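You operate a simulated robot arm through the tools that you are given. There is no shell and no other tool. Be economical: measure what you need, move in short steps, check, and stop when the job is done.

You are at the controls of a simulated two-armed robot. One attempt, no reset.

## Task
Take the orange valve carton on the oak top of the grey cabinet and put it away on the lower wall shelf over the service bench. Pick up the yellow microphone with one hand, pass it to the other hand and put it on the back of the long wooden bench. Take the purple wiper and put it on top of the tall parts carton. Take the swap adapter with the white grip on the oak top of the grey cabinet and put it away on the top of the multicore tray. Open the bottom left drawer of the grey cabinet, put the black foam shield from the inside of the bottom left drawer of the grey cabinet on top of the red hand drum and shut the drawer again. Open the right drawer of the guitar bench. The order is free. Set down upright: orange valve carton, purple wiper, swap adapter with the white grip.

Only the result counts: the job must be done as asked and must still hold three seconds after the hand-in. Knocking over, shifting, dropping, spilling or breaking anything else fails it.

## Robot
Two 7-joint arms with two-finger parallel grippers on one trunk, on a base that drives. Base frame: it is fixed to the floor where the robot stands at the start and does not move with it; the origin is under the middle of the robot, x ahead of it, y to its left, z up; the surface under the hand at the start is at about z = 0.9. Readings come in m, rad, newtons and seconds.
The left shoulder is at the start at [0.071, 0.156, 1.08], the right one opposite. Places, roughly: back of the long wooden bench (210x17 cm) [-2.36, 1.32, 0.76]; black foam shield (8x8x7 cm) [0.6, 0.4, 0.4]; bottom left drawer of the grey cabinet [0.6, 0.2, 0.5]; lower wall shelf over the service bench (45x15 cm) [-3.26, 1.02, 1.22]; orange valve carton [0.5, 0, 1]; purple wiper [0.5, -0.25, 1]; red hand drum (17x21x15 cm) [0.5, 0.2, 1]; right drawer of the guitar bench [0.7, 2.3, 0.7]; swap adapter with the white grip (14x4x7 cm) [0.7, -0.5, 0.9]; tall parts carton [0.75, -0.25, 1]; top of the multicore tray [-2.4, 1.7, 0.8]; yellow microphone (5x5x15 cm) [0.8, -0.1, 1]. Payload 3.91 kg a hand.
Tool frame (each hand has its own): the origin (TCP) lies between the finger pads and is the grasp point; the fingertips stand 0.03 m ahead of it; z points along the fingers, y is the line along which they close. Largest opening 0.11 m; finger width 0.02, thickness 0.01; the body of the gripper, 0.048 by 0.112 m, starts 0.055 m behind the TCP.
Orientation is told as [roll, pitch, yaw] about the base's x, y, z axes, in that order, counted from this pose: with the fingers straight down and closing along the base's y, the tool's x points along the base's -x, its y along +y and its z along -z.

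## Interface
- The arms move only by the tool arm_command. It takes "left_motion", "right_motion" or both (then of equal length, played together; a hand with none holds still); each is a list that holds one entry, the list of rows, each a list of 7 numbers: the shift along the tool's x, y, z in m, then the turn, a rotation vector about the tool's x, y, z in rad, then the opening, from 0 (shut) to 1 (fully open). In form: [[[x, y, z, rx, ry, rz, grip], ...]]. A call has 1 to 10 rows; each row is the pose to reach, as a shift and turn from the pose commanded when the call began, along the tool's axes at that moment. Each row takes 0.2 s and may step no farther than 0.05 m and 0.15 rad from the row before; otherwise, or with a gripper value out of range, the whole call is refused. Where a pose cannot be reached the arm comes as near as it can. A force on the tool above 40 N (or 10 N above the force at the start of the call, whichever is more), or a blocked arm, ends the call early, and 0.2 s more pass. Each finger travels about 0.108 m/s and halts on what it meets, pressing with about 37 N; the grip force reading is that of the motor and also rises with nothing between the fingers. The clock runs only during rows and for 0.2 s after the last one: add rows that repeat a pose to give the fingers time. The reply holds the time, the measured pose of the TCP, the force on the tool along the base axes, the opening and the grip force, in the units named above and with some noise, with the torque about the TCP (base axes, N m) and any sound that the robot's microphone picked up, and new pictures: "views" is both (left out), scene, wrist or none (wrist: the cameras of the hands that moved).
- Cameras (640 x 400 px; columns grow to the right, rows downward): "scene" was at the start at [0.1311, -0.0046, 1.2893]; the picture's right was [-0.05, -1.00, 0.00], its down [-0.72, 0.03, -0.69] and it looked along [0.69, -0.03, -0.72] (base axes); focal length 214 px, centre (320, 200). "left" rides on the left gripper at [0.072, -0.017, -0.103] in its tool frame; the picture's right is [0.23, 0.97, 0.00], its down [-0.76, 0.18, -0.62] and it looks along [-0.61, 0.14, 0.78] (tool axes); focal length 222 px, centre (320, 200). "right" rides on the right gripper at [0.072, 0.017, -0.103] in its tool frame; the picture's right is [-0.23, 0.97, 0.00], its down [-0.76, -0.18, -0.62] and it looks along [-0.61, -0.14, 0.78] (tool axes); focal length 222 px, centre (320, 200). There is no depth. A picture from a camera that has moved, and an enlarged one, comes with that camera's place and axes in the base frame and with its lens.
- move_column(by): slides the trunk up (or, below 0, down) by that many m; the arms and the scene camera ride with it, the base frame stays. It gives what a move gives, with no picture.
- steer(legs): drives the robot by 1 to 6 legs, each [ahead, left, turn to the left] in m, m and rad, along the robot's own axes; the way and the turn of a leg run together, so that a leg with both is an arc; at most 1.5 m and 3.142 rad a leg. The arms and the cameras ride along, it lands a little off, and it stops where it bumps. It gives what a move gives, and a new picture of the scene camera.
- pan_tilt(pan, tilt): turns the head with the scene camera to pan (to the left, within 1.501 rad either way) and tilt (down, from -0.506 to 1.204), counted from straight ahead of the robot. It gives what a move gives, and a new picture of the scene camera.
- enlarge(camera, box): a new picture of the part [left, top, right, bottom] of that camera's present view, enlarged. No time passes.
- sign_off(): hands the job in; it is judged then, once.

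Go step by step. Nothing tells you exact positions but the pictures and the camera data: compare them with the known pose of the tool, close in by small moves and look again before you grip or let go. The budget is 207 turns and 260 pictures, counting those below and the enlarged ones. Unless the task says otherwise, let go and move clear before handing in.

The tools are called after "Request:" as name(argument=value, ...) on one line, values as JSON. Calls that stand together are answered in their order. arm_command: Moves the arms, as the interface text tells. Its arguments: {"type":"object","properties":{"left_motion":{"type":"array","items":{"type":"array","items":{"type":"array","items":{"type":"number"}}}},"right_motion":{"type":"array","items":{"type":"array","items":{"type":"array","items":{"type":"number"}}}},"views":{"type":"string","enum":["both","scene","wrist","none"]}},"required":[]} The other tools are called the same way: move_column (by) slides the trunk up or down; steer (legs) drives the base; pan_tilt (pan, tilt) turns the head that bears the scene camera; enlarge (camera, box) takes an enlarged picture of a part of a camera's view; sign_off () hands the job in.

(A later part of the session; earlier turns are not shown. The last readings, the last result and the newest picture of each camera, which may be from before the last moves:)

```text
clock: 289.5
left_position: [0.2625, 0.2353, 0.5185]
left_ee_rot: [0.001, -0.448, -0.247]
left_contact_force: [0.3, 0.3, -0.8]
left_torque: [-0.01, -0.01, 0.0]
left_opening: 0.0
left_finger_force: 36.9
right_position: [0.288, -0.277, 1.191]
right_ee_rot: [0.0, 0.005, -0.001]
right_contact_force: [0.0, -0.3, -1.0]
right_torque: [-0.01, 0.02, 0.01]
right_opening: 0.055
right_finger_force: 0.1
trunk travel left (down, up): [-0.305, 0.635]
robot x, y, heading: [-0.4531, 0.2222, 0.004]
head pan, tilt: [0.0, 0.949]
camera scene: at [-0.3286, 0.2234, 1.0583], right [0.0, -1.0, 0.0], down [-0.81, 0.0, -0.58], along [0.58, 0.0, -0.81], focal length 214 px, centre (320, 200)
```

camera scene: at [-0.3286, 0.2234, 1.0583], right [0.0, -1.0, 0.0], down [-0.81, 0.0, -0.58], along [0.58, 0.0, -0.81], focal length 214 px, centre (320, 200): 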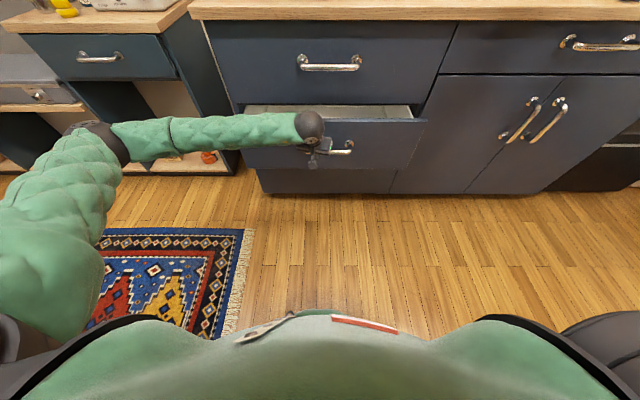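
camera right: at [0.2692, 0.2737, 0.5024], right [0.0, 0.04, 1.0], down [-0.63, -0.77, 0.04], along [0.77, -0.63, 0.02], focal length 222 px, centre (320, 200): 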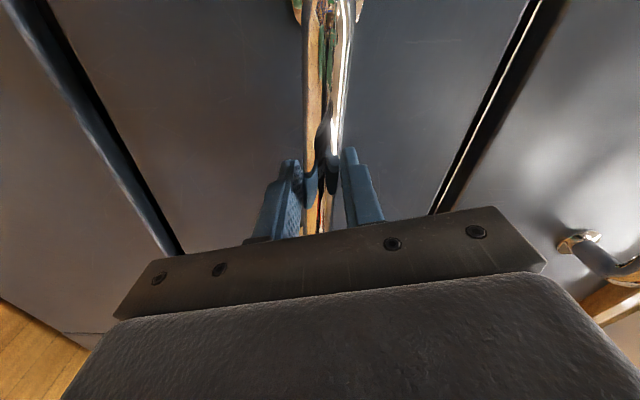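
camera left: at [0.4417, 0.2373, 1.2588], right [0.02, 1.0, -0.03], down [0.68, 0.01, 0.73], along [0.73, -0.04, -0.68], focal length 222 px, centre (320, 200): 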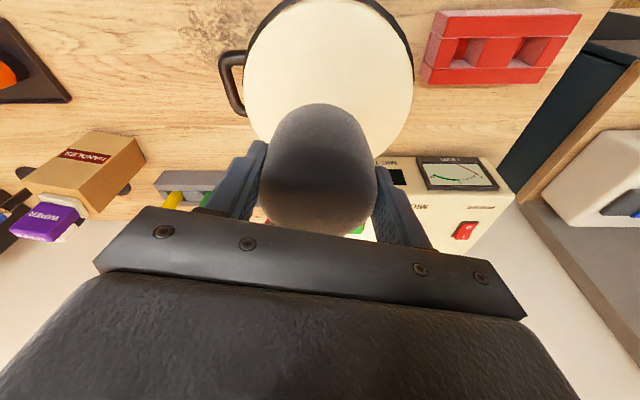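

It's closing. I push the remaining distance.

Request:
steer(legs=[[0.13, 0, 0]])

Request:
enlarge(camera="scene", box=[200, 0, 460, 220])

```text
clock: 290.7
left_position: [0.3442, 0.2364, 0.5202]
left_ee_rot: [0.0, -0.439, -0.25]
left_contact_force: [-0.6, 0.3, 0.1]
left_torque: [-0.03, -0.01, -0.03]
left_opening: 0.0
left_finger_force: 36.3
right_position: [0.3758, -0.2755, 1.1915]
right_ee_rot: [0.0, 0.005, 0.0]
right_contact_force: [0.3, 0.1, -0.8]
right_torque: [0.02, -0.06, 0.0]
right_opening: 0.0547
right_finger_force: 0.0
trunk travel left (down, up): [-0.305, 0.635]
robot x, y, heading: [-0.3684, 0.225, 0.002]
head pan, tilt: [0.0, 0.949]
stopped in leg 1: the force on the tool passed its limit at 132 N (the readings are from after the stop); the commanded pose is now the measured one
camera scene: at [-0.2417, 0.2238, 1.0584], right [0.0, -1.0, 0.0], down [-0.81, 0.0, -0.58], along [0.58, 0.0, -0.81], focal length 214 px, centre (320, 200)
```

scene: 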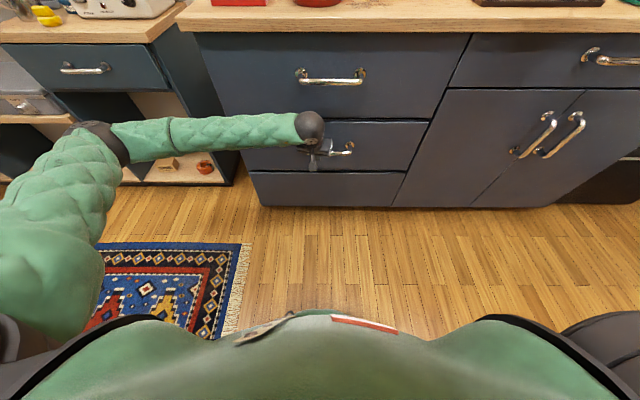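

```text
1.82 times, centred on (330, 110) of scene
camera zoom: at [-0.2417, 0.2238, 1.0584], right [0.0, -1.0, 0.0], down [-0.81, 0.0, -0.58], along [0.58, 0.0, -0.81], focal length 390 px, centre (302, 364)
```

zoom: 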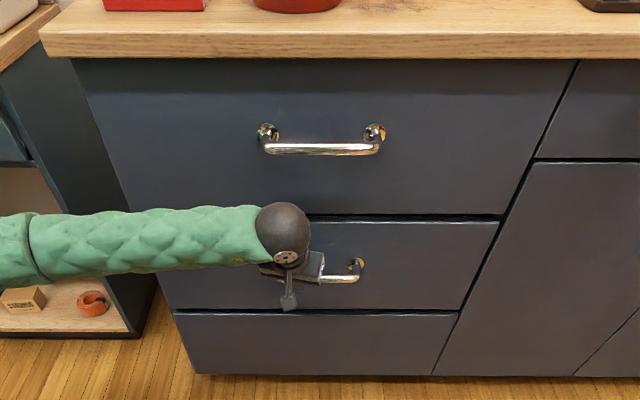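

The drawer is shut. I back away, raise the trunk and prepare for the microphone.

Request:
steer(legs=[[-0.25, 0, 0]])

Request:
move_column(by=0.4)

Request:
enlarge(camera="scene", box=[200, 30, 520, 230])

```text
clock: 292.5
left_position: [0.0898, 0.2381, 0.5219]
left_ee_rot: [0.0, -0.441, -0.245]
left_contact_force: [0.3, 0.2, -0.9]
left_torque: [-0.02, 0.02, 0.02]
left_opening: 0.0001
left_finger_force: 36.9
right_position: [0.126, -0.274, 1.1921]
right_ee_rot: [0.0, 0.002, 0.004]
right_contact_force: [-0.3, -0.5, 0.9]
right_torque: [0.04, -0.03, 0.01]
right_opening: 0.0551
right_finger_force: 0.0
trunk travel left (down, up): [-0.305, 0.635]
robot x, y, heading: [-0.6203, 0.2217, 0.009]
head pan, tilt: [0.0, 0.949]
camera scene: at [-0.4957, 0.2229, 1.0587], right [0.01, -1.0, 0.0], down [-0.81, -0.01, -0.58], along [0.58, 0.01, -0.81], focal length 214 px, centre (320, 200)
```

scene: 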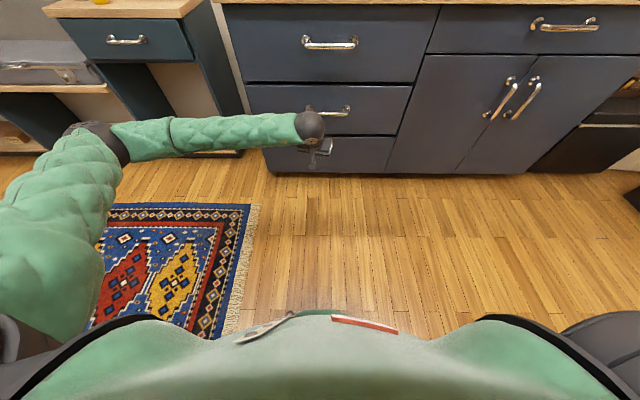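

```text
clock: 296.3
left_position: [0.0913, 0.2388, 0.9206]
left_ee_rot: [-0.001, -0.439, -0.246]
left_contact_force: [-0.7, -0.3, -0.2]
left_torque: [0.01, 0.0, -0.02]
left_opening: 0.0001
left_finger_force: 37.2
right_position: [0.1269, -0.2732, 1.5913]
right_ee_rot: [0.0, 0.003, 0.005]
right_contact_force: [-0.4, 0.1, 0.1]
right_torque: [0.0, -0.01, 0.0]
right_opening: 0.0549
right_finger_force: 0.2
trunk travel left (down, up): [-0.705, 0.235]
robot x, y, heading: [-0.6173, 0.2208, 0.009]
head pan, tilt: [0.0, 0.949]
```

```text
2.00 times, centred on (360, 130) of scene
camera zoom: at [-0.4946, 0.2228, 1.4584], right [0.01, -1.0, 0.0], down [-0.81, -0.01, -0.58], along [0.58, 0.01, -0.81], focal length 429 px, centre (240, 340)
```

zoom: 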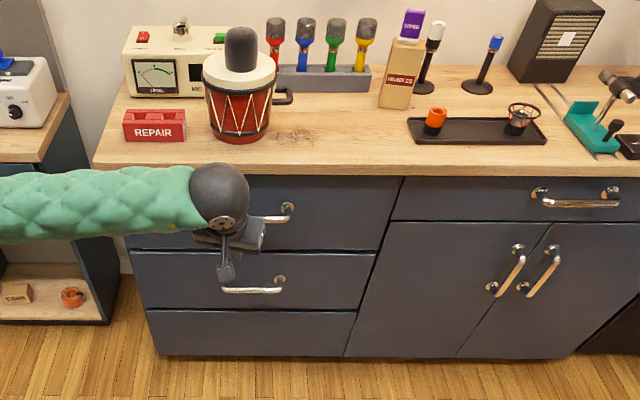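

Everything is in place. I raise the left hand clear, set the right at working height, then approach the rack.

Request:
arm_command(left_motion=[[[-0.019, 0, -0.04, 0, 0, 0, 0.5], [-0.038, 0, -0.08, 0, 0, 0, 0.5], [-0.057, 0, -0.12, 0, 0, 0, 0.5], [-0.076, 0, -0.16, 0, 0, 0, 0.5], [-0.095, 0, -0.2, 0, 0, 0, 0.5], [-0.114, 0, -0.24, 0, 0, 0, 0.5], [-0.133, 0, -0.28, 0, 0, 0, 0.5], [-0.15, 0, -0.32, 0, 0, 0, 0.5], [-0.167, 0, -0.355, 0, 0, 0, 0.5], [-0.183, 0, -0.389, 0, 0, 0, 0.5]]], right_motion=[[[0, 0, 0.03, 0, 0, 0, 0.6], [0, 0, 0.06, 0, 0, 0, 0.6], [0, 0, 0.09, 0, 0, 0, 0.6], [0, 0, 0.12, 0, 0, 0, 0.6], [0, 0, 0.15, 0, 0, 0, 0.6], [0, 0, 0.18, 0, 0, 0, 0.6], [0, 0, 0.21, 0, 0, 0, 0.6], [0, 0, 0.24, 0, 0, 0, 0.6], [0, 0, 0.26, 0, 0, 0, 0.6], [0, 0, 0.28, 0, 0, 0, 0.6]]], views="none")

Request:
steer(legs=[[0.6, -0.07, 0]])

```text
clock: 298.5
left_position: [0.0908, 0.2366, 1.3492]
left_ee_rot: [-0.001, -0.438, -0.244]
left_contact_force: [-0.2, -0.4, 0.6]
left_torque: [-0.01, 0.0, 0.03]
left_opening: 0.0551
left_finger_force: 0.0
right_position: [0.1246, -0.2747, 1.3099]
right_ee_rot: [0.001, 0.002, 0.005]
right_contact_force: [0.1, -0.4, 0.1]
right_torque: [0.01, 0.02, -0.02]
right_opening: 0.0662
right_finger_force: 0.0
trunk travel left (down, up): [-0.705, 0.235]
robot x, y, heading: [-0.6182, 0.2228, 0.01]
head pan, tilt: [0.0, 0.949]
```

```text
clock: 301.9
left_position: [0.6902, 0.1654, 1.3497]
left_ee_rot: [0.0, -0.439, -0.252]
left_contact_force: [-0.5, 0.2, 0.4]
left_torque: [0.0, 0.02, -0.03]
left_opening: 0.055
left_finger_force: 0.1
right_position: [0.7227, -0.3446, 1.3109]
right_ee_rot: [0.001, 0.002, -0.002]
right_contact_force: [-0.2, 0.3, 0.6]
right_torque: [0.0, 0.01, 0.01]
right_opening: 0.0661
right_finger_force: 0.1
trunk travel left (down, up): [-0.705, 0.235]
robot x, y, heading: [-0.019, 0.1523, 0.002]
head pan, tilt: [0.0, 0.949]
camera scene: at [0.1049, 0.1554, 1.4585], right [0.0, -1.0, 0.0], down [-0.81, 0.0, -0.58], along [0.58, 0.0, -0.81], focal length 214 px, centre (320, 200)
```

scene: 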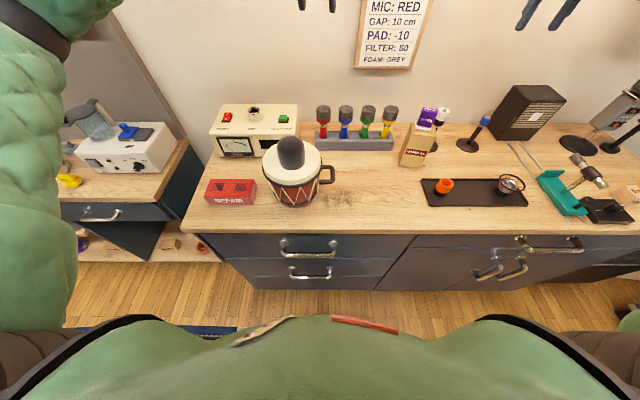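

I bring the right hand over the yellow microphone at height and look.

Request:
arm_command(right_motion=[[[-0.007, 0.044, 0, 0, 0, 0, 0.6], [-0.015, 0.088, 0, 0, 0, 0, 0.6], [-0.022, 0.132, 0, 0, 0, 0, 0.6], [-0.03, 0.176, 0, 0, 0, 0, 0.6], [-0.037, 0.22, 0, 0, 0, 0, 0.6], [-0.045, 0.261, 0, 0, 0, 0, 0.6], [-0.045, 0.261, 0.045, 0, 0, 0, 0.6], [-0.045, 0.261, 0.09, 0, 0, 0, 0.6], [-0.045, 0.261, 0.13, 0, 0, 0, 0.6], [-0.045, 0.261, 0.13, 0, 0, 0, 0.6]]], views="none")

Request:
enlarge(camera="right", box=[200, 20, 440, 220])

```text
clock: 304.1
left_position: [0.6899, 0.1646, 1.3501]
left_ee_rot: [0.0, -0.44, -0.253]
left_contact_force: [1.0, -0.4, -0.5]
left_torque: [-0.01, -0.03, -0.03]
left_opening: 0.055
left_finger_force: 0.0
right_position: [0.7658, -0.0827, 1.1837]
right_ee_rot: [-0.001, 0.003, -0.002]
right_contact_force: [0.1, 0.1, 0.1]
right_torque: [0.01, -0.01, 0.0]
right_opening: 0.066
right_finger_force: 0.1
trunk travel left (down, up): [-0.705, 0.235]
robot x, y, heading: [-0.0154, 0.1574, 0.002]
head pan, tilt: [0.0, 0.949]
```

```text
2.00 times, centred on (320, 120) of right
camera zoom: at [0.6922, -0.0673, 1.2874], right [0.23, 0.97, 0.0], down [0.76, -0.18, 0.62], along [0.6, -0.14, -0.78], focal length 444 px, centre (320, 360)
```

zoom: 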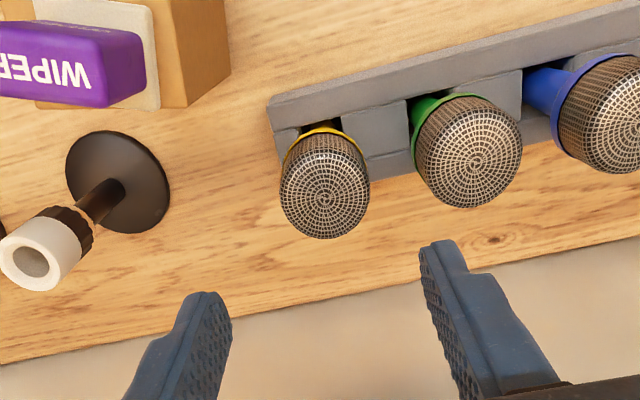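

The microphone head is centred at (0.768,-0.082). I descend around it and close.

Request:
arm_command(right_motion=[[[-0.002, 0, 0.04, 0, 0, 0, 0.6], [-0.002, 0, 0.08, 0, 0, 0, 0.6], [-0.002, 0, 0.12, 0, 0, 0, 0.6], [-0.002, 0, 0.152, 0, 0, 0, 0.6], [-0.002, 0, 0.152, 0, 0, 0, 0.6], [-0.002, 0, 0.152, 0, 0, 0, 0.3], [-0.002, 0, 0.152, 0, 0, 0, 0.1], [-0.002, 0, 0.152, 0, 0, 0, 0.1]]], views="wrist")

```text
clock: 305.9
left_position: [0.692, 0.1649, 1.3506]
left_ee_rot: [0.001, -0.44, -0.255]
left_contact_force: [0.1, 0.4, 1.4]
left_torque: [-0.03, 0.0, 0.0]
left_opening: 0.0547
left_finger_force: 0.0
right_position: [0.768, -0.0807, 1.0288]
right_ee_rot: [0.0, 0.001, 0.0]
right_contact_force: [-1.2, -1.3, 0.6]
right_torque: [-0.16, 0.11, -0.02]
right_opening: 0.0495
right_finger_force: 37.2
trunk travel left (down, up): [-0.705, 0.235]
robot x, y, heading: [-0.019, 0.1556, 0.005]
head pan, tilt: [0.0, 0.949]
camera right: at [0.6946, -0.064, 1.1332], right [0.23, 0.97, 0.0], down [0.76, -0.18, 0.62], along [0.6, -0.14, -0.78], focal length 222 px, centre (320, 200)
```

right: 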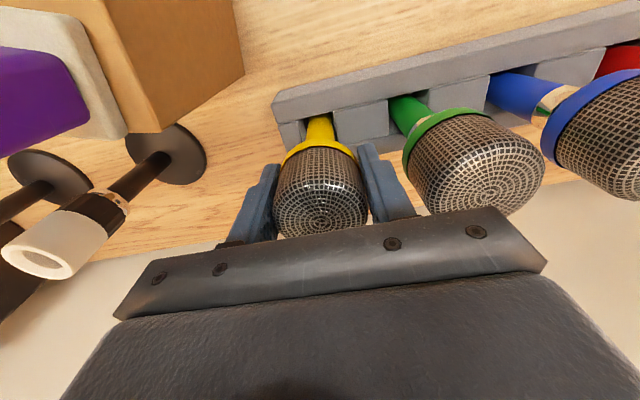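

Gripped. Lift slowly straight up.

Request:
arm_command(right_motion=[[[0, 0, -0.008, 0, 0, 0, 0.1], [0, 0, -0.02, 0, 0, 0, 0.1], [0, 0, -0.04, 0, 0, 0, 0.1], [0, 0, -0.065, 0, 0, 0, 0.1], [0, 0, -0.09, 0, 0, 0, 0.1], [0, 0, -0.115, 0, 0, 0, 0.1], [0, 0, -0.14, 0, 0, 0, 0.1], [0, 0, -0.165, 0, 0, 0, 0.1], [0, 0, -0.19, 0, 0, 0, 0.1], [0, 0, -0.22, 0, 0, 0, 0.1]]])

Request:
enlarge(camera="scene", box=[260, 0, 480, 180])

```text
clock: 308.1
left_position: [0.6902, 0.167, 1.35]
left_ee_rot: [-0.002, -0.44, -0.253]
left_contact_force: [-0.5, 0.0, 0.4]
left_torque: [0.01, 0.03, -0.02]
left_opening: 0.0548
left_finger_force: 0.1
right_position: [0.7681, -0.0831, 1.2501]
right_ee_rot: [0.0, 0.003, 0.0]
right_contact_force: [0.9, 0.0, -2.4]
right_torque: [-0.03, -0.01, -0.01]
right_opening: 0.0493
right_finger_force: 37.1
trunk travel left (down, up): [-0.705, 0.235]
robot x, y, heading: [-0.0172, 0.1546, 0.0]
head pan, tilt: [0.0, 0.949]
camera scene: at [0.1047, 0.156, 1.4585], right [0.0, -1.0, 0.0], down [-0.81, 0.0, -0.58], along [0.58, 0.0, -0.81], focal length 214 px, centre (320, 200)
camera right: at [0.6948, -0.0671, 1.3544], right [0.23, 0.97, 0.0], down [0.76, -0.18, 0.62], along [0.6, -0.14, -0.78], focal length 222 px, centre (320, 200)
```

scene: 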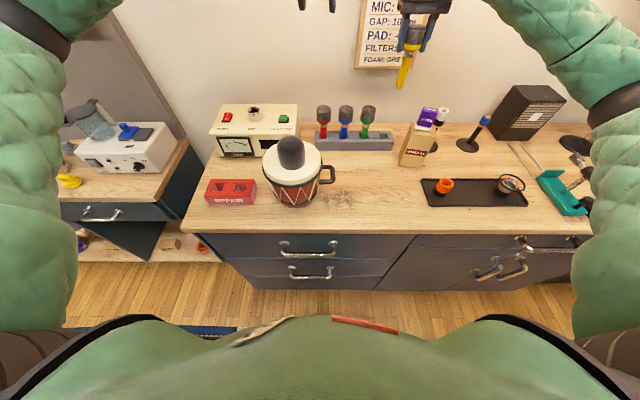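
right: 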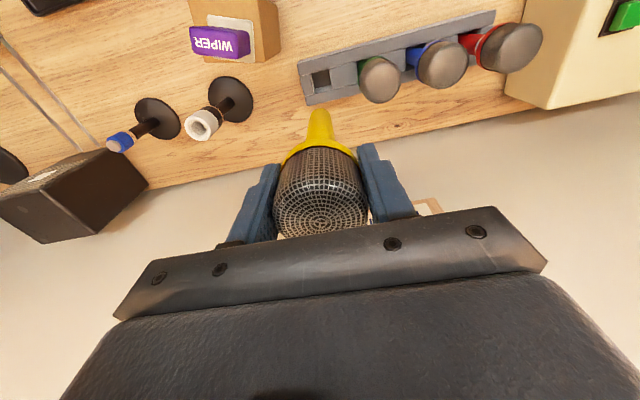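

```text
2.22 times, centred on (370, 90) of scene
camera zoom: at [0.1047, 0.156, 1.4585], right [0.0, -1.0, 0.0], down [-0.81, 0.0, -0.58], along [0.58, 0.0, -0.81], focal length 477 px, centre (209, 444)
```

zoom: 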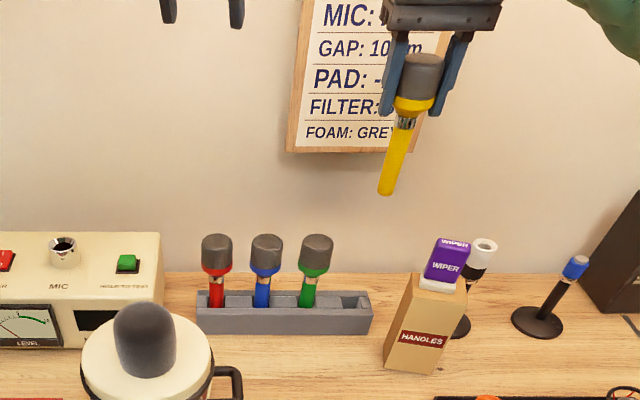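

Microphone is up. I back off to free space, then bring the hands together: left turns to point forward, right moves to the middle.

Request:
steer(legs=[[-0.5, 0, 0]])

Request:
arm_command(left_motion=[[[0.022, 0.002, 0.017, 0, -0.127, 0, 0.6], [0.044, 0.005, 0.034, 0, -0.253, 0, 0.6], [0.066, 0.007, 0.051, 0, -0.38, 0, 0.6], [0.089, 0.01, 0.069, 0, -0.507, 0, 0.6], [0.111, 0.012, 0.086, 0, -0.633, 0, 0.6], [0.133, 0.0145, 0.103, 0, -0.76, 0, 0.6], [0.133, 0.0145, 0.103, 0, -0.76, 0, 0.6], [0.133, 0.0145, 0.103, 0, -0.76, 0, 0.6], [0.133, 0.0145, 0.103, 0, -0.76, 0, 0.6], [0.133, 0.0145, 0.103, 0, -0.76, 0, 0.6]]], right_motion=[[[0, 0, 0, 0, 0, 0, 0.1], [0, 0, 0, 0, 0, 0, 0.1], [0, 0, 0, 0, 0, 0, 0.1], [0, 0, 0, 0, 0, 0, 0.1], [0, 0.02, 0, 0, 0, 0, 0.1], [0, 0.05, 0, 0, 0, 0, 0.1], [0, 0.085, 0, 0, 0, 0, 0.1], [0, 0.12, 0, 0, 0, 0, 0.1], [0, 0.155, 0, 0, 0, 0, 0.1], [0, 0.183, 0, 0, 0, 0, 0.1]]])

```text
clock: 311.1
left_position: [0.1756, 0.1643, 1.3491]
left_ee_rot: [0.003, -0.438, -0.252]
left_contact_force: [-0.1, -0.1, 0.3]
left_torque: [-0.01, 0.02, -0.04]
left_opening: 0.0549
left_finger_force: 0.0
right_position: [0.2541, -0.0856, 1.2496]
right_ee_rot: [0.0, 0.004, 0.0]
right_contact_force: [-0.5, -0.4, -3.1]
right_torque: [0.02, 0.02, 0.01]
right_opening: 0.0495
right_finger_force: 36.9
trunk travel left (down, up): [-0.705, 0.235]
robot x, y, heading: [-0.5319, 0.1583, 0.004]
head pan, tilt: [0.0, 0.949]
camera scene: at [-0.4092, 0.1541, 1.4585], right [0.0, -1.0, 0.0], down [-0.81, 0.0, -0.58], along [0.58, 0.0, -0.81], focal length 214 px, centre (320, 200)
```

scene: 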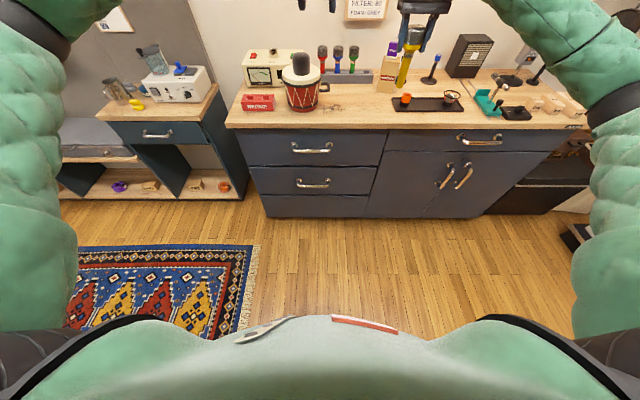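

```text
clock: 313.3
left_position: [0.1066, 0.1974, 1.1991]
left_ee_rot: [-0.006, -1.199, -0.249]
left_contact_force: [-0.7, -0.5, -0.1]
left_torque: [0.01, 0.0, -0.04]
left_opening: 0.0661
left_finger_force: 0.1
right_position: [0.2572, 0.0976, 1.2498]
right_ee_rot: [-0.001, 0.004, -0.002]
right_contact_force: [0.7, -0.5, -2.8]
right_torque: [0.0, 0.01, 0.0]
right_opening: 0.0494
right_finger_force: 36.8
trunk travel left (down, up): [-0.705, 0.235]
robot x, y, heading: [-0.5345, 0.1556, 0.003]
head pan, tilt: [0.0, 0.949]
camera scene: at [-0.409, 0.1553, 1.4585], right [0.0, -1.0, 0.0], down [-0.81, 0.0, -0.58], along [0.58, 0.0, -0.81], focal length 214 px, centre (320, 200)
camera right: at [0.1823, 0.115, 1.3543], right [0.23, 0.97, 0.0], down [0.76, -0.18, 0.62], along [0.6, -0.14, -0.78], focal length 222 px, centre (320, 200)
camera left: at [-0.0159, 0.2107, 1.1704], right [0.16, 0.96, -0.21], down [-0.25, 0.25, 0.94], along [0.95, -0.1, 0.28], focal length 222 px, centre (320, 200)
```

scene: 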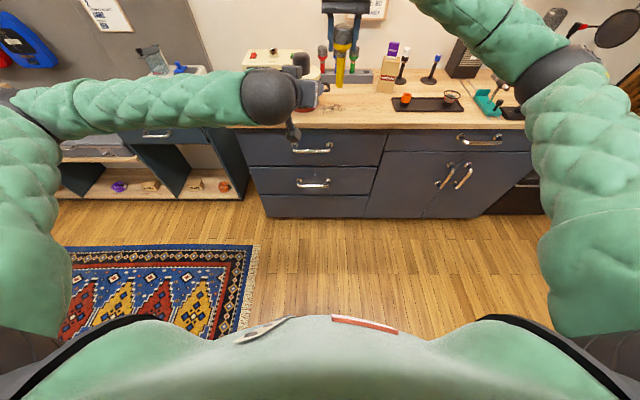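
right: 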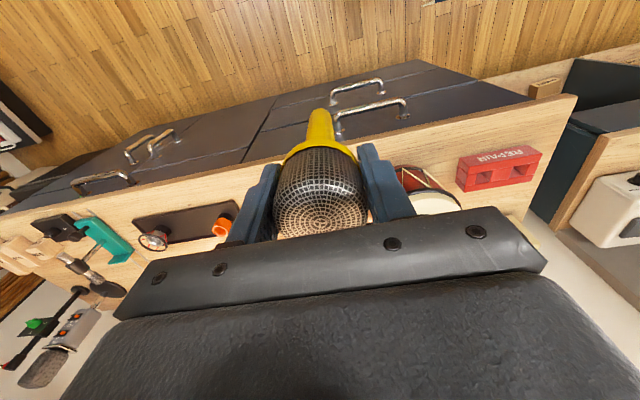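
left: 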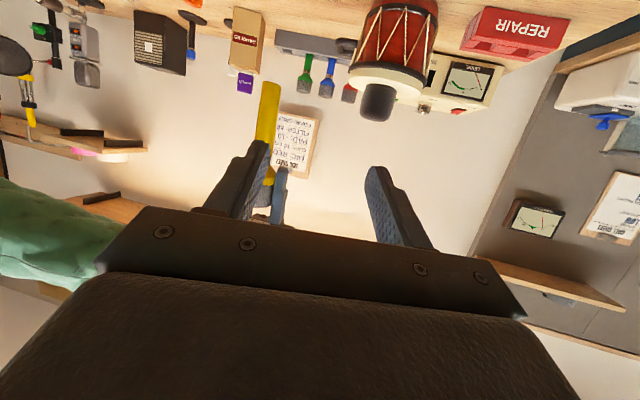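

The left hand sees the yellow shaft. I align sideways and advance to just short of the grip point.

Request:
arm_command(left_motion=[[[-0.015, -0.03, 0, 0, 0, 0, 0.6], [-0.03, -0.06, 0, 0, 0, 0, 0.6], [-0.03, -0.06, 0.04, 0, 0, 0, 0.6], [-0.03, -0.06, 0.08, 0, 0, 0, 0.6], [-0.03, -0.06, 0.11, 0, 0, 0, 0.6], [-0.03, -0.06, 0.11, 0, 0, 0, 0.6]]], views="wrist")

```text
clock: 314.7
left_position: [0.2008, 0.1137, 1.1878]
left_ee_rot: [-0.003, -1.199, -0.249]
left_contact_force: [0.9, 0.0, -0.2]
left_torque: [0.01, -0.04, -0.01]
left_opening: 0.0661
left_finger_force: 0.2
right_position: [0.2553, 0.0977, 1.2518]
right_ee_rot: [0.0, 0.003, -0.004]
right_contact_force: [-0.8, -0.8, -2.9]
right_torque: [0.0, 0.02, 0.01]
right_opening: 0.0495
right_finger_force: 37.4
trunk travel left (down, up): [-0.705, 0.235]
robot x, y, heading: [-0.5342, 0.1544, 0.0]
head pan, tilt: [0.0, 0.949]
camera left: at [0.0776, 0.1254, 1.1599], right [0.16, 0.96, -0.21], down [-0.25, 0.25, 0.94], along [0.95, -0.1, 0.28], focal length 222 px, centre (320, 200)
```

left: 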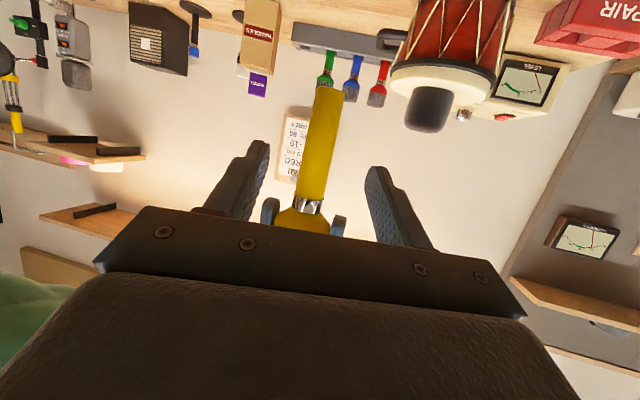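

The shaft is centred. I advance the last 4 cm and close the left hand.

Request:
arm_command(left_motion=[[[0, 0, 0.02, 0, 0, 0, 0.6], [0, 0, 0.041, 0, 0, 0, 0.6], [0, 0, 0.041, 0, 0, 0, 0.6], [0, 0, 0.041, 0, 0, 0, 0.3], [0, 0, 0.041, 0, 0, 0, 0], [0, 0, 0.041, 0, 0, 0, 0]]], views="wrist")

```text
clock: 316.1
left_position: [0.2374, 0.1016, 1.1753]
left_ee_rot: [-0.003, -1.198, -0.251]
left_contact_force: [1.5, -0.6, 0.3]
left_torque: [0.79, -0.04, -0.22]
left_opening: 0.0231
left_finger_force: 36.6
right_position: [0.2557, 0.0983, 1.2502]
right_ee_rot: [0.0, 0.003, 0.0]
right_contact_force: [-1.5, 1.2, -1.1]
right_torque: [-0.69, 0.24, 0.24]
right_opening: 0.0498
right_finger_force: 37.2
trunk travel left (down, up): [-0.705, 0.235]
robot x, y, heading: [-0.5376, 0.1536, 0.002]
head pan, tilt: [0.0, 0.949]
camera left: at [0.1147, 0.1157, 1.1453], right [0.16, 0.96, -0.21], down [-0.25, 0.25, 0.94], along [0.95, -0.1, 0.28], focal length 222 px, centre (320, 200)
```

left: 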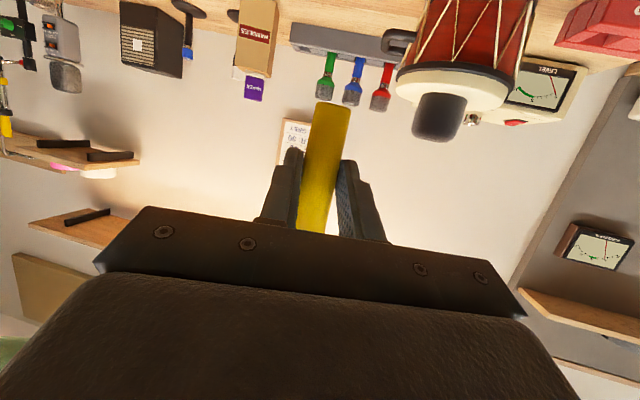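

Left hand holds the shaft. The right hand opens and rises away.

Request:
arm_command(right_motion=[[[0, 0, 0, 0, 0, 0, 0.4], [0, 0, 0, 0, 0, 0, 0.8], [0, 0, 0, 0, 0, 0, 0.8], [0, 0, -0.03, 0, 0, 0, 0.8], [0, 0, -0.07, 0, 0, 0, 0.8], [0, 0, -0.11, 0, 0, 0, 0.8], [0, -0.04, -0.12, 0, 0, 0, 0.8], [0, -0.085, -0.12, 0, 0, 0, 0.8], [0, -0.13, -0.12, 0, 0, 0, 0.8], [0, -0.175, -0.12, 0, 0, 0, 0.8]]], views="scene")

Request:
enlarge(camera="left", box=[160, 0, 480, 240])

```text
clock: 318.3
left_position: [0.2366, 0.1005, 1.1751]
left_ee_rot: [0.002, -1.2, -0.254]
left_contact_force: [0.4, -0.2, 0.8]
left_torque: [0.01, 0.04, 0.03]
left_opening: 0.0231
left_finger_force: 37.5
right_position: [0.2543, -0.0803, 1.3684]
right_ee_rot: [0.005, 0.003, 0.0]
right_contact_force: [0.1, 0.4, -0.1]
right_torque: [0.0, -0.01, -0.04]
right_opening: 0.0879
right_finger_force: 0.2
trunk travel left (down, up): [-0.705, 0.235]
robot x, y, heading: [-0.5327, 0.1561, 0.002]
head pan, tilt: [0.0, 0.949]
camera scene: at [-0.4095, 0.1517, 1.4585], right [0.0, -1.0, 0.0], down [-0.81, 0.0, -0.58], along [0.58, 0.0, -0.81], focal length 214 px, centre (320, 200)
```

scene: 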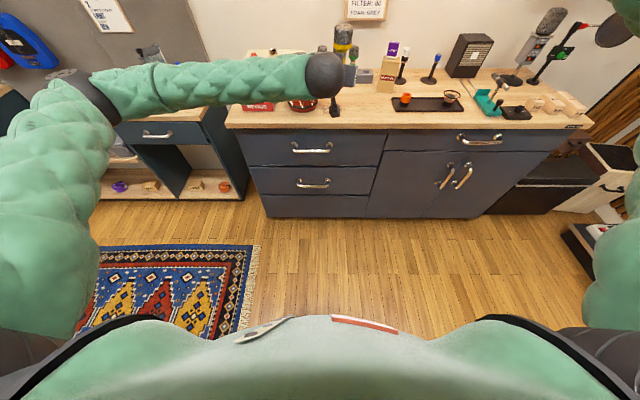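

```text
1.67 times, centred on (320, 120) of left
camera zoom: at [0.1143, 0.114, 1.1456], right [0.16, 0.96, -0.21], down [-0.25, 0.25, 0.94], along [0.95, -0.1, 0.28], focal length 370 px, centre (320, 333)
```

zoom: 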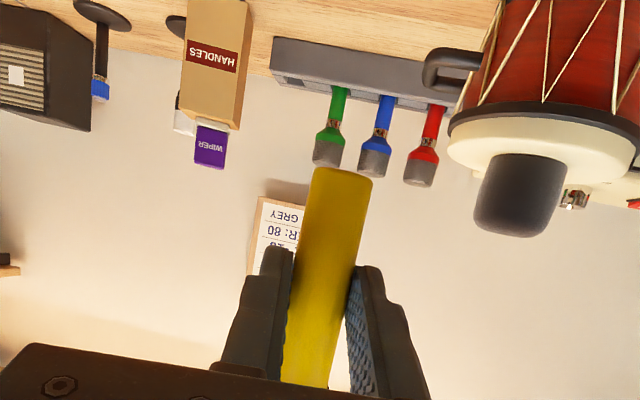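

Handover complete. Now I pitch the left hand down so the microphone lies horizontally, raising it a little.

Request:
arm_command(left_motion=[[[-0.014, 0, -0.005, 0, 0.12, 0, 0], [-0.028, 0, -0.011, 0, 0.24, 0, 0], [-0.042, 0, -0.016, 0, 0.36, 0, 0], [-0.056, 0, -0.022, 0, 0.48, 0, 0], [-0.07, 0, -0.027, 0, 0.6, 0, 0], [-0.084, 0, -0.033, 0, 0.72, 0, 0], [-0.098, 0, -0.038, 0, 0.84, 0, 0], [-0.112, 0, -0.043, 0, 0.96, 0, 0], [-0.112, 0, -0.043, 0, 1.08, 0, 0], [-0.112, 0, -0.043, 0, 1.2, 0, 0]]], views="wrist")

Request:
move_column(by=0.2)

```text
clock: 320.5
left_position: [0.2378, 0.1022, 1.2919]
left_ee_rot: [0.0, 0.003, -0.253]
left_contact_force: [1.0, -1.5, -2.8]
left_torque: [0.01, 0.09, -0.02]
left_opening: 0.0229
left_finger_force: 36.9
right_position: [0.2539, -0.0792, 1.3671]
right_ee_rot: [0.003, 0.003, -0.001]
right_contact_force: [-0.1, 0.1, 0.1]
right_torque: [0.01, -0.01, 0.01]
right_opening: 0.088
right_finger_force: 0.1
trunk travel left (down, up): [-0.705, 0.235]
robot x, y, heading: [-0.531, 0.1537, 0.004]
head pan, tilt: [0.0, 0.949]
camera left: at [0.1645, 0.1024, 1.3969], right [0.02, 1.0, 0.0], down [0.78, -0.02, 0.62], along [0.62, -0.01, -0.78], focal length 222 px, centre (320, 200)
```

left: 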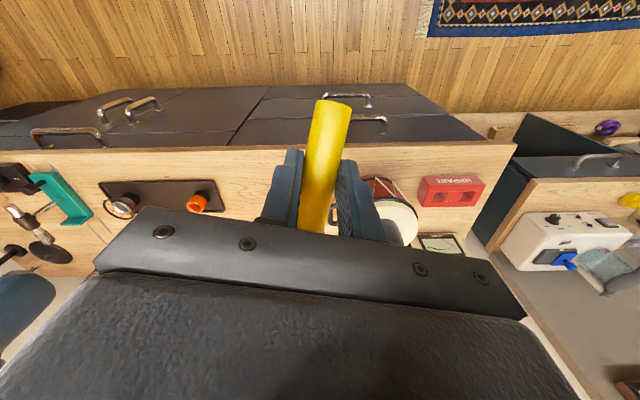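

```text
clock: 322.7
left_position: [0.2381, 0.1024, 1.4923]
left_ee_rot: [-0.001, 0.0, -0.254]
left_contact_force: [0.6, 0.6, -2.3]
left_torque: [0.04, 0.1, 0.04]
left_opening: 0.0226
left_finger_force: 36.7
right_position: [0.2538, -0.079, 1.5684]
right_ee_rot: [0.0, 0.004, -0.001]
right_contact_force: [-0.2, -0.3, -0.6]
right_torque: [0.01, 0.01, -0.02]
right_opening: 0.0883
right_finger_force: 0.1
trunk travel left (down, up): [-0.905, 0.035]
robot x, y, heading: [-0.5321, 0.1549, 0.003]
head pan, tilt: [0.0, 0.949]
```

I retract both hands, then drive the corridor route back to the long bench.

Request:
arm_command(left_motion=[[[0.03, 0, 0, 0, 0, 0, 0], [0.065, 0, 0, 0, 0, 0, 0], [0.1, 0, 0, 0, 0, 0, 0], [0.135, 0, 0, 0, 0, 0, 0], [0.17, 0, 0, 0, 0, 0, 0], [0.2, 0, 0, 0, 0, 0, 0]]], right_motion=[[[0.03, -0.02, 0, 0, 0, 0, 0.8], [0.065, -0.04, 0, 0, 0, 0, 0.8], [0.1, -0.06, 0, 0, 0, 0, 0.8], [0.135, -0.08, 0, 0, 0, 0, 0.8], [0.17, -0.1, 0, 0, 0, 0, 0.8], [0.2, -0.12, 0, 0, 0, 0, 0.8]]], views="none")

Request:
steer(legs=[[0.15, 0, 0], [0, 1.15, 0], [0, 1.15, 0]])

```text
clock: 324.1
left_position: [0.0455, 0.1518, 1.494]
left_ee_rot: [0.0, 0.0, -0.25]
left_contact_force: [0.1, 0.0, -2.6]
left_torque: [0.0, 0.07, -0.01]
left_opening: 0.0229
left_finger_force: 36.9
right_position: [0.0526, -0.1984, 1.5669]
right_ee_rot: [0.002, 0.002, -0.003]
right_contact_force: [-1.7, 0.3, 0.1]
right_torque: [-0.03, 0.01, 0.03]
right_opening: 0.0879
right_finger_force: 0.0
trunk travel left (down, up): [-0.905, 0.035]
robot x, y, heading: [-0.5334, 0.1534, 0.005]
head pan, tilt: [0.0, 0.949]
```

```text
clock: 336.4
left_position: [0.2208, 2.4419, 1.4927]
left_ee_rot: [-0.001, 0.0, -0.278]
left_contact_force: [0.8, 0.9, -2.5]
left_torque: [0.02, 0.08, -0.02]
left_opening: 0.0229
left_finger_force: 37.2
right_position: [0.2216, 2.092, 1.5663]
right_ee_rot: [0.002, 0.004, -0.024]
right_contact_force: [-0.3, -0.1, 0.4]
right_torque: [-0.03, -0.01, 0.05]
right_opening: 0.088
right_finger_force: 0.1
trunk travel left (down, up): [-0.905, 0.035]
robot x, y, heading: [-0.3553, 2.459, -0.022]
head pan, tilt: [0.0, 0.949]
camera scene: at [-0.2347, 2.4553, 1.6585], right [-0.02, -1.0, 0.0], down [-0.81, 0.02, -0.58], along [0.58, -0.01, -0.81], focal length 214 px, centre (320, 200)
```

scene: 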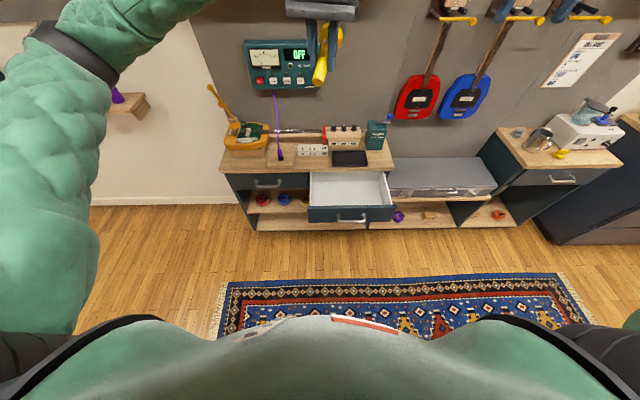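

I turn to face the partition and slide along to the gap at x≈-2.6.

Request:
steer(legs=[[0, 0, -1.55], [0, -1.1, 0], [0, -1.1, 0]])

Request:
pan_tilt(pan=-0.1, tilt=0.8)

```text
clock: 351.0
left_position: [-2.5601, 1.8993, 1.4921]
left_ee_rot: [-0.001, 0.003, -1.844]
left_contact_force: [0.0, -0.8, -3.0]
left_torque: [0.14, -0.05, -0.03]
left_opening: 0.0228
left_finger_force: 37.3
right_position: [-2.911, 1.8978, 1.5665]
right_ee_rot: [0.0, 0.003, -1.593]
right_contact_force: [0.4, 0.2, 0.4]
right_torque: [-0.04, 0.01, 0.0]
right_opening: 0.0879
right_finger_force: 0.0
trunk travel left (down, up): [-0.905, 0.035]
robot x, y, heading: [-2.5463, 2.4785, -1.587]
head pan, tilt: [0.0, 0.949]
camera scene: at [-2.5477, 2.3531, 1.6585], right [-1.0, 0.02, 0.0], down [0.01, 0.81, -0.58], along [-0.01, -0.58, -0.81], focal length 214 px, centre (320, 200)
```

scene: 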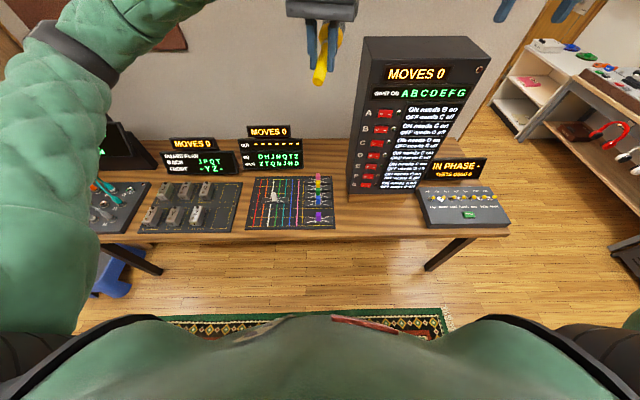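

```text
clock: 351.7
left_position: [-2.561, 1.8995, 1.4927]
left_ee_rot: [0.0, 0.002, -1.844]
left_contact_force: [-0.2, 0.0, -2.4]
left_torque: [0.02, -0.04, 0.0]
left_opening: 0.0229
left_finger_force: 36.9
right_position: [-2.9115, 1.897, 1.5669]
right_ee_rot: [0.002, 0.003, -1.593]
right_contact_force: [0.0, 0.2, -0.5]
right_torque: [0.02, 0.0, -0.01]
right_opening: 0.0881
right_finger_force: 0.1
trunk travel left (down, up): [-0.905, 0.035]
robot x, y, heading: [-2.5448, 2.4786, -1.59]
head pan, tilt: [-0.099, 0.799]
camera scene: at [-2.5567, 2.3457, 1.67], right [-0.99, 0.12, 0.0], down [0.08, 0.71, -0.7], along [-0.08, -0.69, -0.72], focal length 214 px, centre (320, 200)
```

scene: 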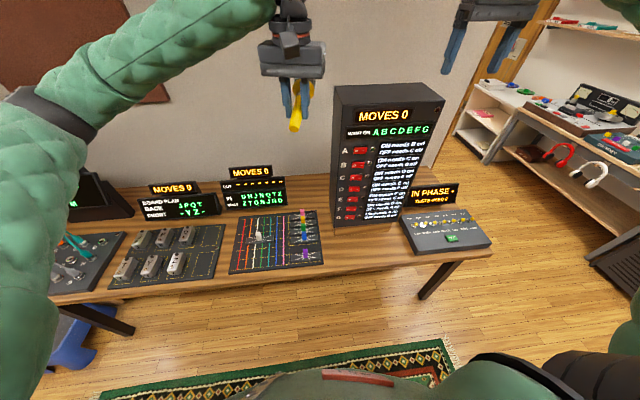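

Request:
enlarge(camera="scene", box=[200, 110, 360, 240])

```text
3.08 times, centred on (280, 175) of scene
camera zoom: at [-2.5567, 2.3457, 1.67], right [-0.99, 0.12, 0.0], down [0.08, 0.71, -0.7], along [-0.08, -0.69, -0.72], focal length 660 px, centre (443, 277)
```

zoom: 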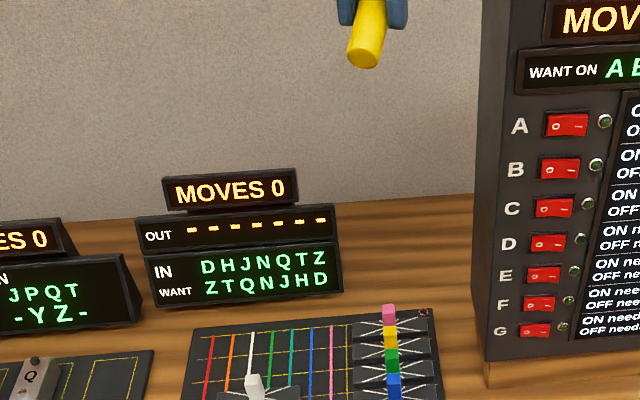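

The free spot on the bench back is between display and rack, about (-2.585,1.33). I raise the right hand clear of the rack, lower the trunk and drive in a bit.

Request:
arm_command(right_motion=[[[0, 0, -0.04, 0, 0, 0, 0.5], [0, 0, -0.08, 0, 0, 0, 0.5], [0, 0, -0.12, 0, 0, 0, 0.5], [0, 0, -0.16, 0, 0, 0, 0.5], [0, 0, -0.2, 0, 0, 0, 0.5], [0, 0, -0.2, 0, 0, 0, 0.5]]], left_motion=[[[0, 0, 0, 0, 0, -0.12, 0], [0, 0, 0, 0, 0, -0.25, 0], [0, 0, 0, 0, 0, -0.38, 0], [0, 0, 0, 0, 0, -0.51, 0], [0, 0, 0, 0, 0, -0.64, 0], [0, 0, 0, 0, 0, -0.75, 0]]], views="none")

Request:
move_column(by=-0.2)

Request:
steer(legs=[[0.2, 0, 0]])

```text
clock: 353.1
left_position: [-2.563, 1.8976, 1.4936]
left_ee_rot: [0.0, 0.001, -1.092]
left_contact_force: [0.7, -0.5, -2.2]
left_torque: [0.04, 0.04, 0.01]
left_opening: 0.0229
left_finger_force: 36.4
right_position: [-2.91, 1.8988, 1.7655]
right_ee_rot: [0.002, 0.007, -1.594]
right_contact_force: [-0.2, 0.5, -0.5]
right_torque: [0.0, -0.01, -0.05]
right_opening: 0.0551
right_finger_force: 0.0
trunk travel left (down, up): [-0.905, 0.035]
robot x, y, heading: [-2.5461, 2.4759, -1.586]
head pan, tilt: [-0.099, 0.799]
```

```text
clock: 355.3
left_position: [-2.5606, 1.8986, 1.2943]
left_ee_rot: [-0.001, 0.002, -1.094]
left_contact_force: [-0.2, -1.0, -3.2]
left_torque: [0.09, 0.01, 0.01]
left_opening: 0.0225
left_finger_force: 36.7
right_position: [-2.9084, 1.8989, 1.5675]
right_ee_rot: [0.002, 0.004, -1.593]
right_contact_force: [1.0, -0.9, 0.0]
right_torque: [-0.02, -0.03, 0.03]
right_opening: 0.055
right_finger_force: 0.2
trunk travel left (down, up): [-0.705, 0.235]
robot x, y, heading: [-2.5459, 2.4755, -1.59]
head pan, tilt: [-0.099, 0.799]
```

```text
clock: 356.9
left_position: [-2.565, 1.6983, 1.2936]
left_ee_rot: [-0.001, 0.003, -1.097]
left_contact_force: [-0.9, -0.6, -3.1]
left_torque: [0.08, 0.04, -0.02]
left_opening: 0.0228
left_finger_force: 36.7
right_position: [-2.9142, 1.7011, 1.5667]
right_ee_rot: [0.002, 0.004, -1.596]
right_contact_force: [-0.1, -0.1, 0.0]
right_torque: [0.01, -0.02, 0.02]
right_opening: 0.0549
right_finger_force: 0.0
trunk travel left (down, up): [-0.705, 0.235]
robot x, y, heading: [-2.5488, 2.2784, -1.594]
head pan, tilt: [-0.099, 0.799]
camera scene: at [-2.5604, 2.1464, 1.4701], right [-0.99, 0.12, 0.0], down [0.09, 0.71, -0.7], along [-0.08, -0.69, -0.72], focal length 214 px, centre (320, 200)
```

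scene: 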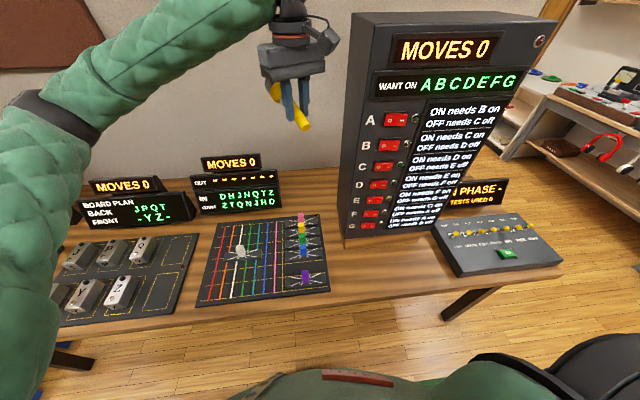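

I extend the left arm over the back strip at height.

Request:
arm_command(left_motion=[[[-0.035, -0.0234, 0, 0, 0, 0, 0], [-0.07, -0.0468, 0, 0, 0, 0, 0], [-0.1056, -0.07, 0, 0, 0, 0, 0], [-0.141, -0.0935, 0, 0, 0, 0, 0], [-0.176, -0.117, 0, 0, 0, 0, 0], [-0.211, -0.14, 0, 0, 0, 0, 0], [-0.2465, -0.1636, 0, 0, 0, 0, 0], [-0.2817, -0.187, 0, 0, 0, 0, 0], [-0.2817, -0.187, 0, 0, 0, 0, 0]]])

```text
clock: 358.9
left_position: [-2.6008, 1.3631, 1.2943]
left_ee_rot: [-0.001, 0.001, -1.097]
left_contact_force: [0.5, 0.1, -2.5]
left_torque: [0.06, 0.05, -0.01]
left_opening: 0.0228
left_finger_force: 36.9
right_position: [-2.9127, 1.7007, 1.5659]
right_ee_rot: [0.001, 0.003, -1.595]
right_contact_force: [-0.5, -0.4, 0.2]
right_torque: [-0.02, 0.04, 0.0]
right_opening: 0.055
right_finger_force: 0.1
trunk travel left (down, up): [-0.705, 0.235]
robot x, y, heading: [-2.5507, 2.2759, -1.592]
head pan, tilt: [-0.099, 0.799]
camera scene: at [-2.5597, 2.1472, 1.4701], right [-0.99, 0.12, 0.0], down [0.09, 0.71, -0.7], along [-0.08, -0.69, -0.72], focal length 214 px, centre (320, 200)
camera left: at [-2.6501, 1.4181, 1.3969], right [0.76, 0.65, 0.0], down [0.51, -0.6, 0.62], along [0.4, -0.47, -0.78], focal length 222 px, centre (320, 200)
```

scene: 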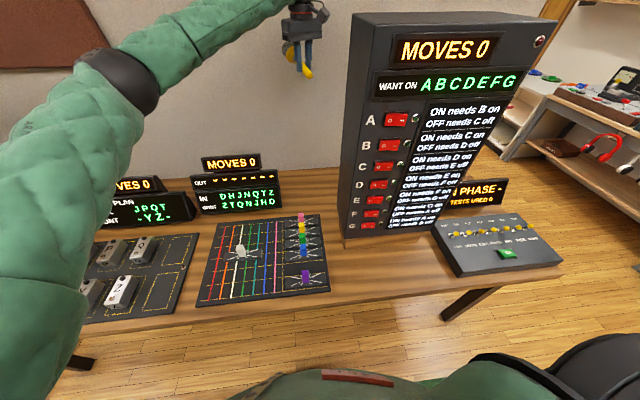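
left: 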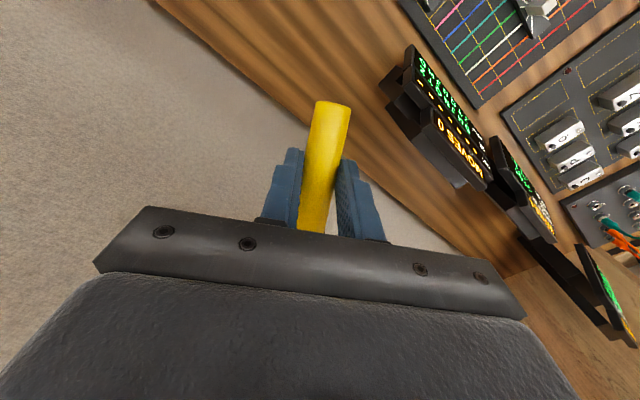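

Over the strip with margin. I lower to about 3 cm above the bench, tipping the tail slightly down.

Request:
arm_command(left_motion=[[[0, 0, 0.048, 0, -0.02, 0, 0], [0, 0, 0.096, 0, -0.04, 0, 0], [0, 0, 0.144, 0, -0.06, 0, 0], [0, 0, 0.192, 0, -0.08, 0, 0], [0, 0, 0.24, 0, -0.1, 0, 0], [0, 0, 0.288, 0, -0.1, 0, 0], [0, 0, 0.336, 0, -0.1, 0, 0], [0, 0, 0.384, 0, -0.1, 0, 0], [0, 0, 0.425, 0, -0.1, 0, 0], [0, 0, 0.455, 0, -0.1, 0, 0]]])

Request:
enlarge(camera="scene", box=[200, 90, 360, 230])

```text
clock: 361.1
left_position: [-2.606, 1.3633, 0.8381]
left_ee_rot: [0.0, -0.101, -1.097]
left_contact_force: [0.0, -0.6, -1.5]
left_torque: [0.09, 0.02, 0.02]
left_opening: 0.0229
left_finger_force: 37.4
right_position: [-2.9137, 1.7, 1.5649]
right_ee_rot: [0.001, 0.003, -1.595]
right_contact_force: [0.2, 0.4, -0.8]
right_torque: [0.0, -0.03, 0.0]
right_opening: 0.055
right_finger_force: 0.0
trunk travel left (down, up): [-0.705, 0.235]
robot x, y, heading: [-2.5486, 2.2789, -1.589]
head pan, tilt: [-0.099, 0.799]
camera scene: at [-2.5608, 2.146, 1.47], right [-0.99, 0.12, 0.0], down [0.09, 0.71, -0.7], along [-0.08, -0.69, -0.72], focal length 214 px, centre (320, 200)
camera left: at [-2.658, 1.4274, 0.9352], right [0.76, 0.65, -0.02], down [0.48, -0.54, 0.7], along [0.44, -0.54, -0.72], focal length 222 px, centre (320, 200)
```

scene: 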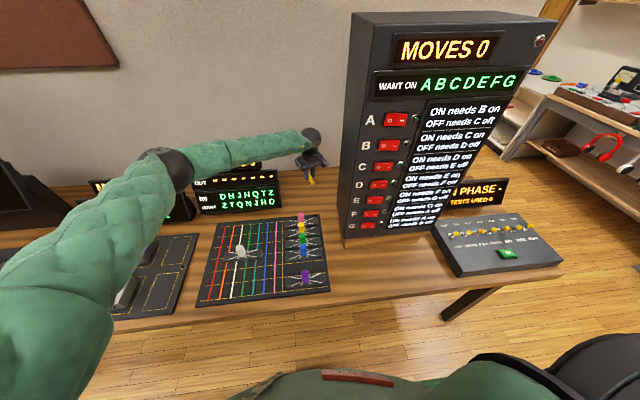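
left: 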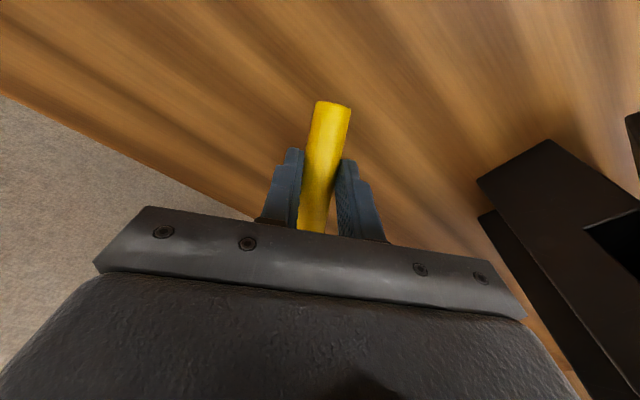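

```text
2.86 times, centred on (280, 160) of scene
camera zoom: at [-2.5608, 2.146, 1.47], right [-0.99, 0.12, 0.0], down [0.09, 0.71, -0.7], along [-0.08, -0.69, -0.72], focal length 613 px, centre (434, 314)
```

zoom: 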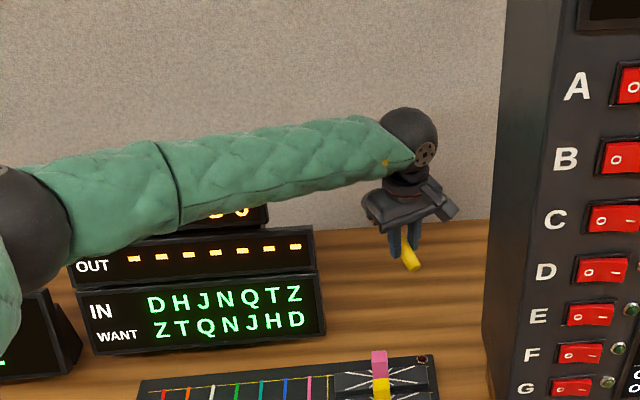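

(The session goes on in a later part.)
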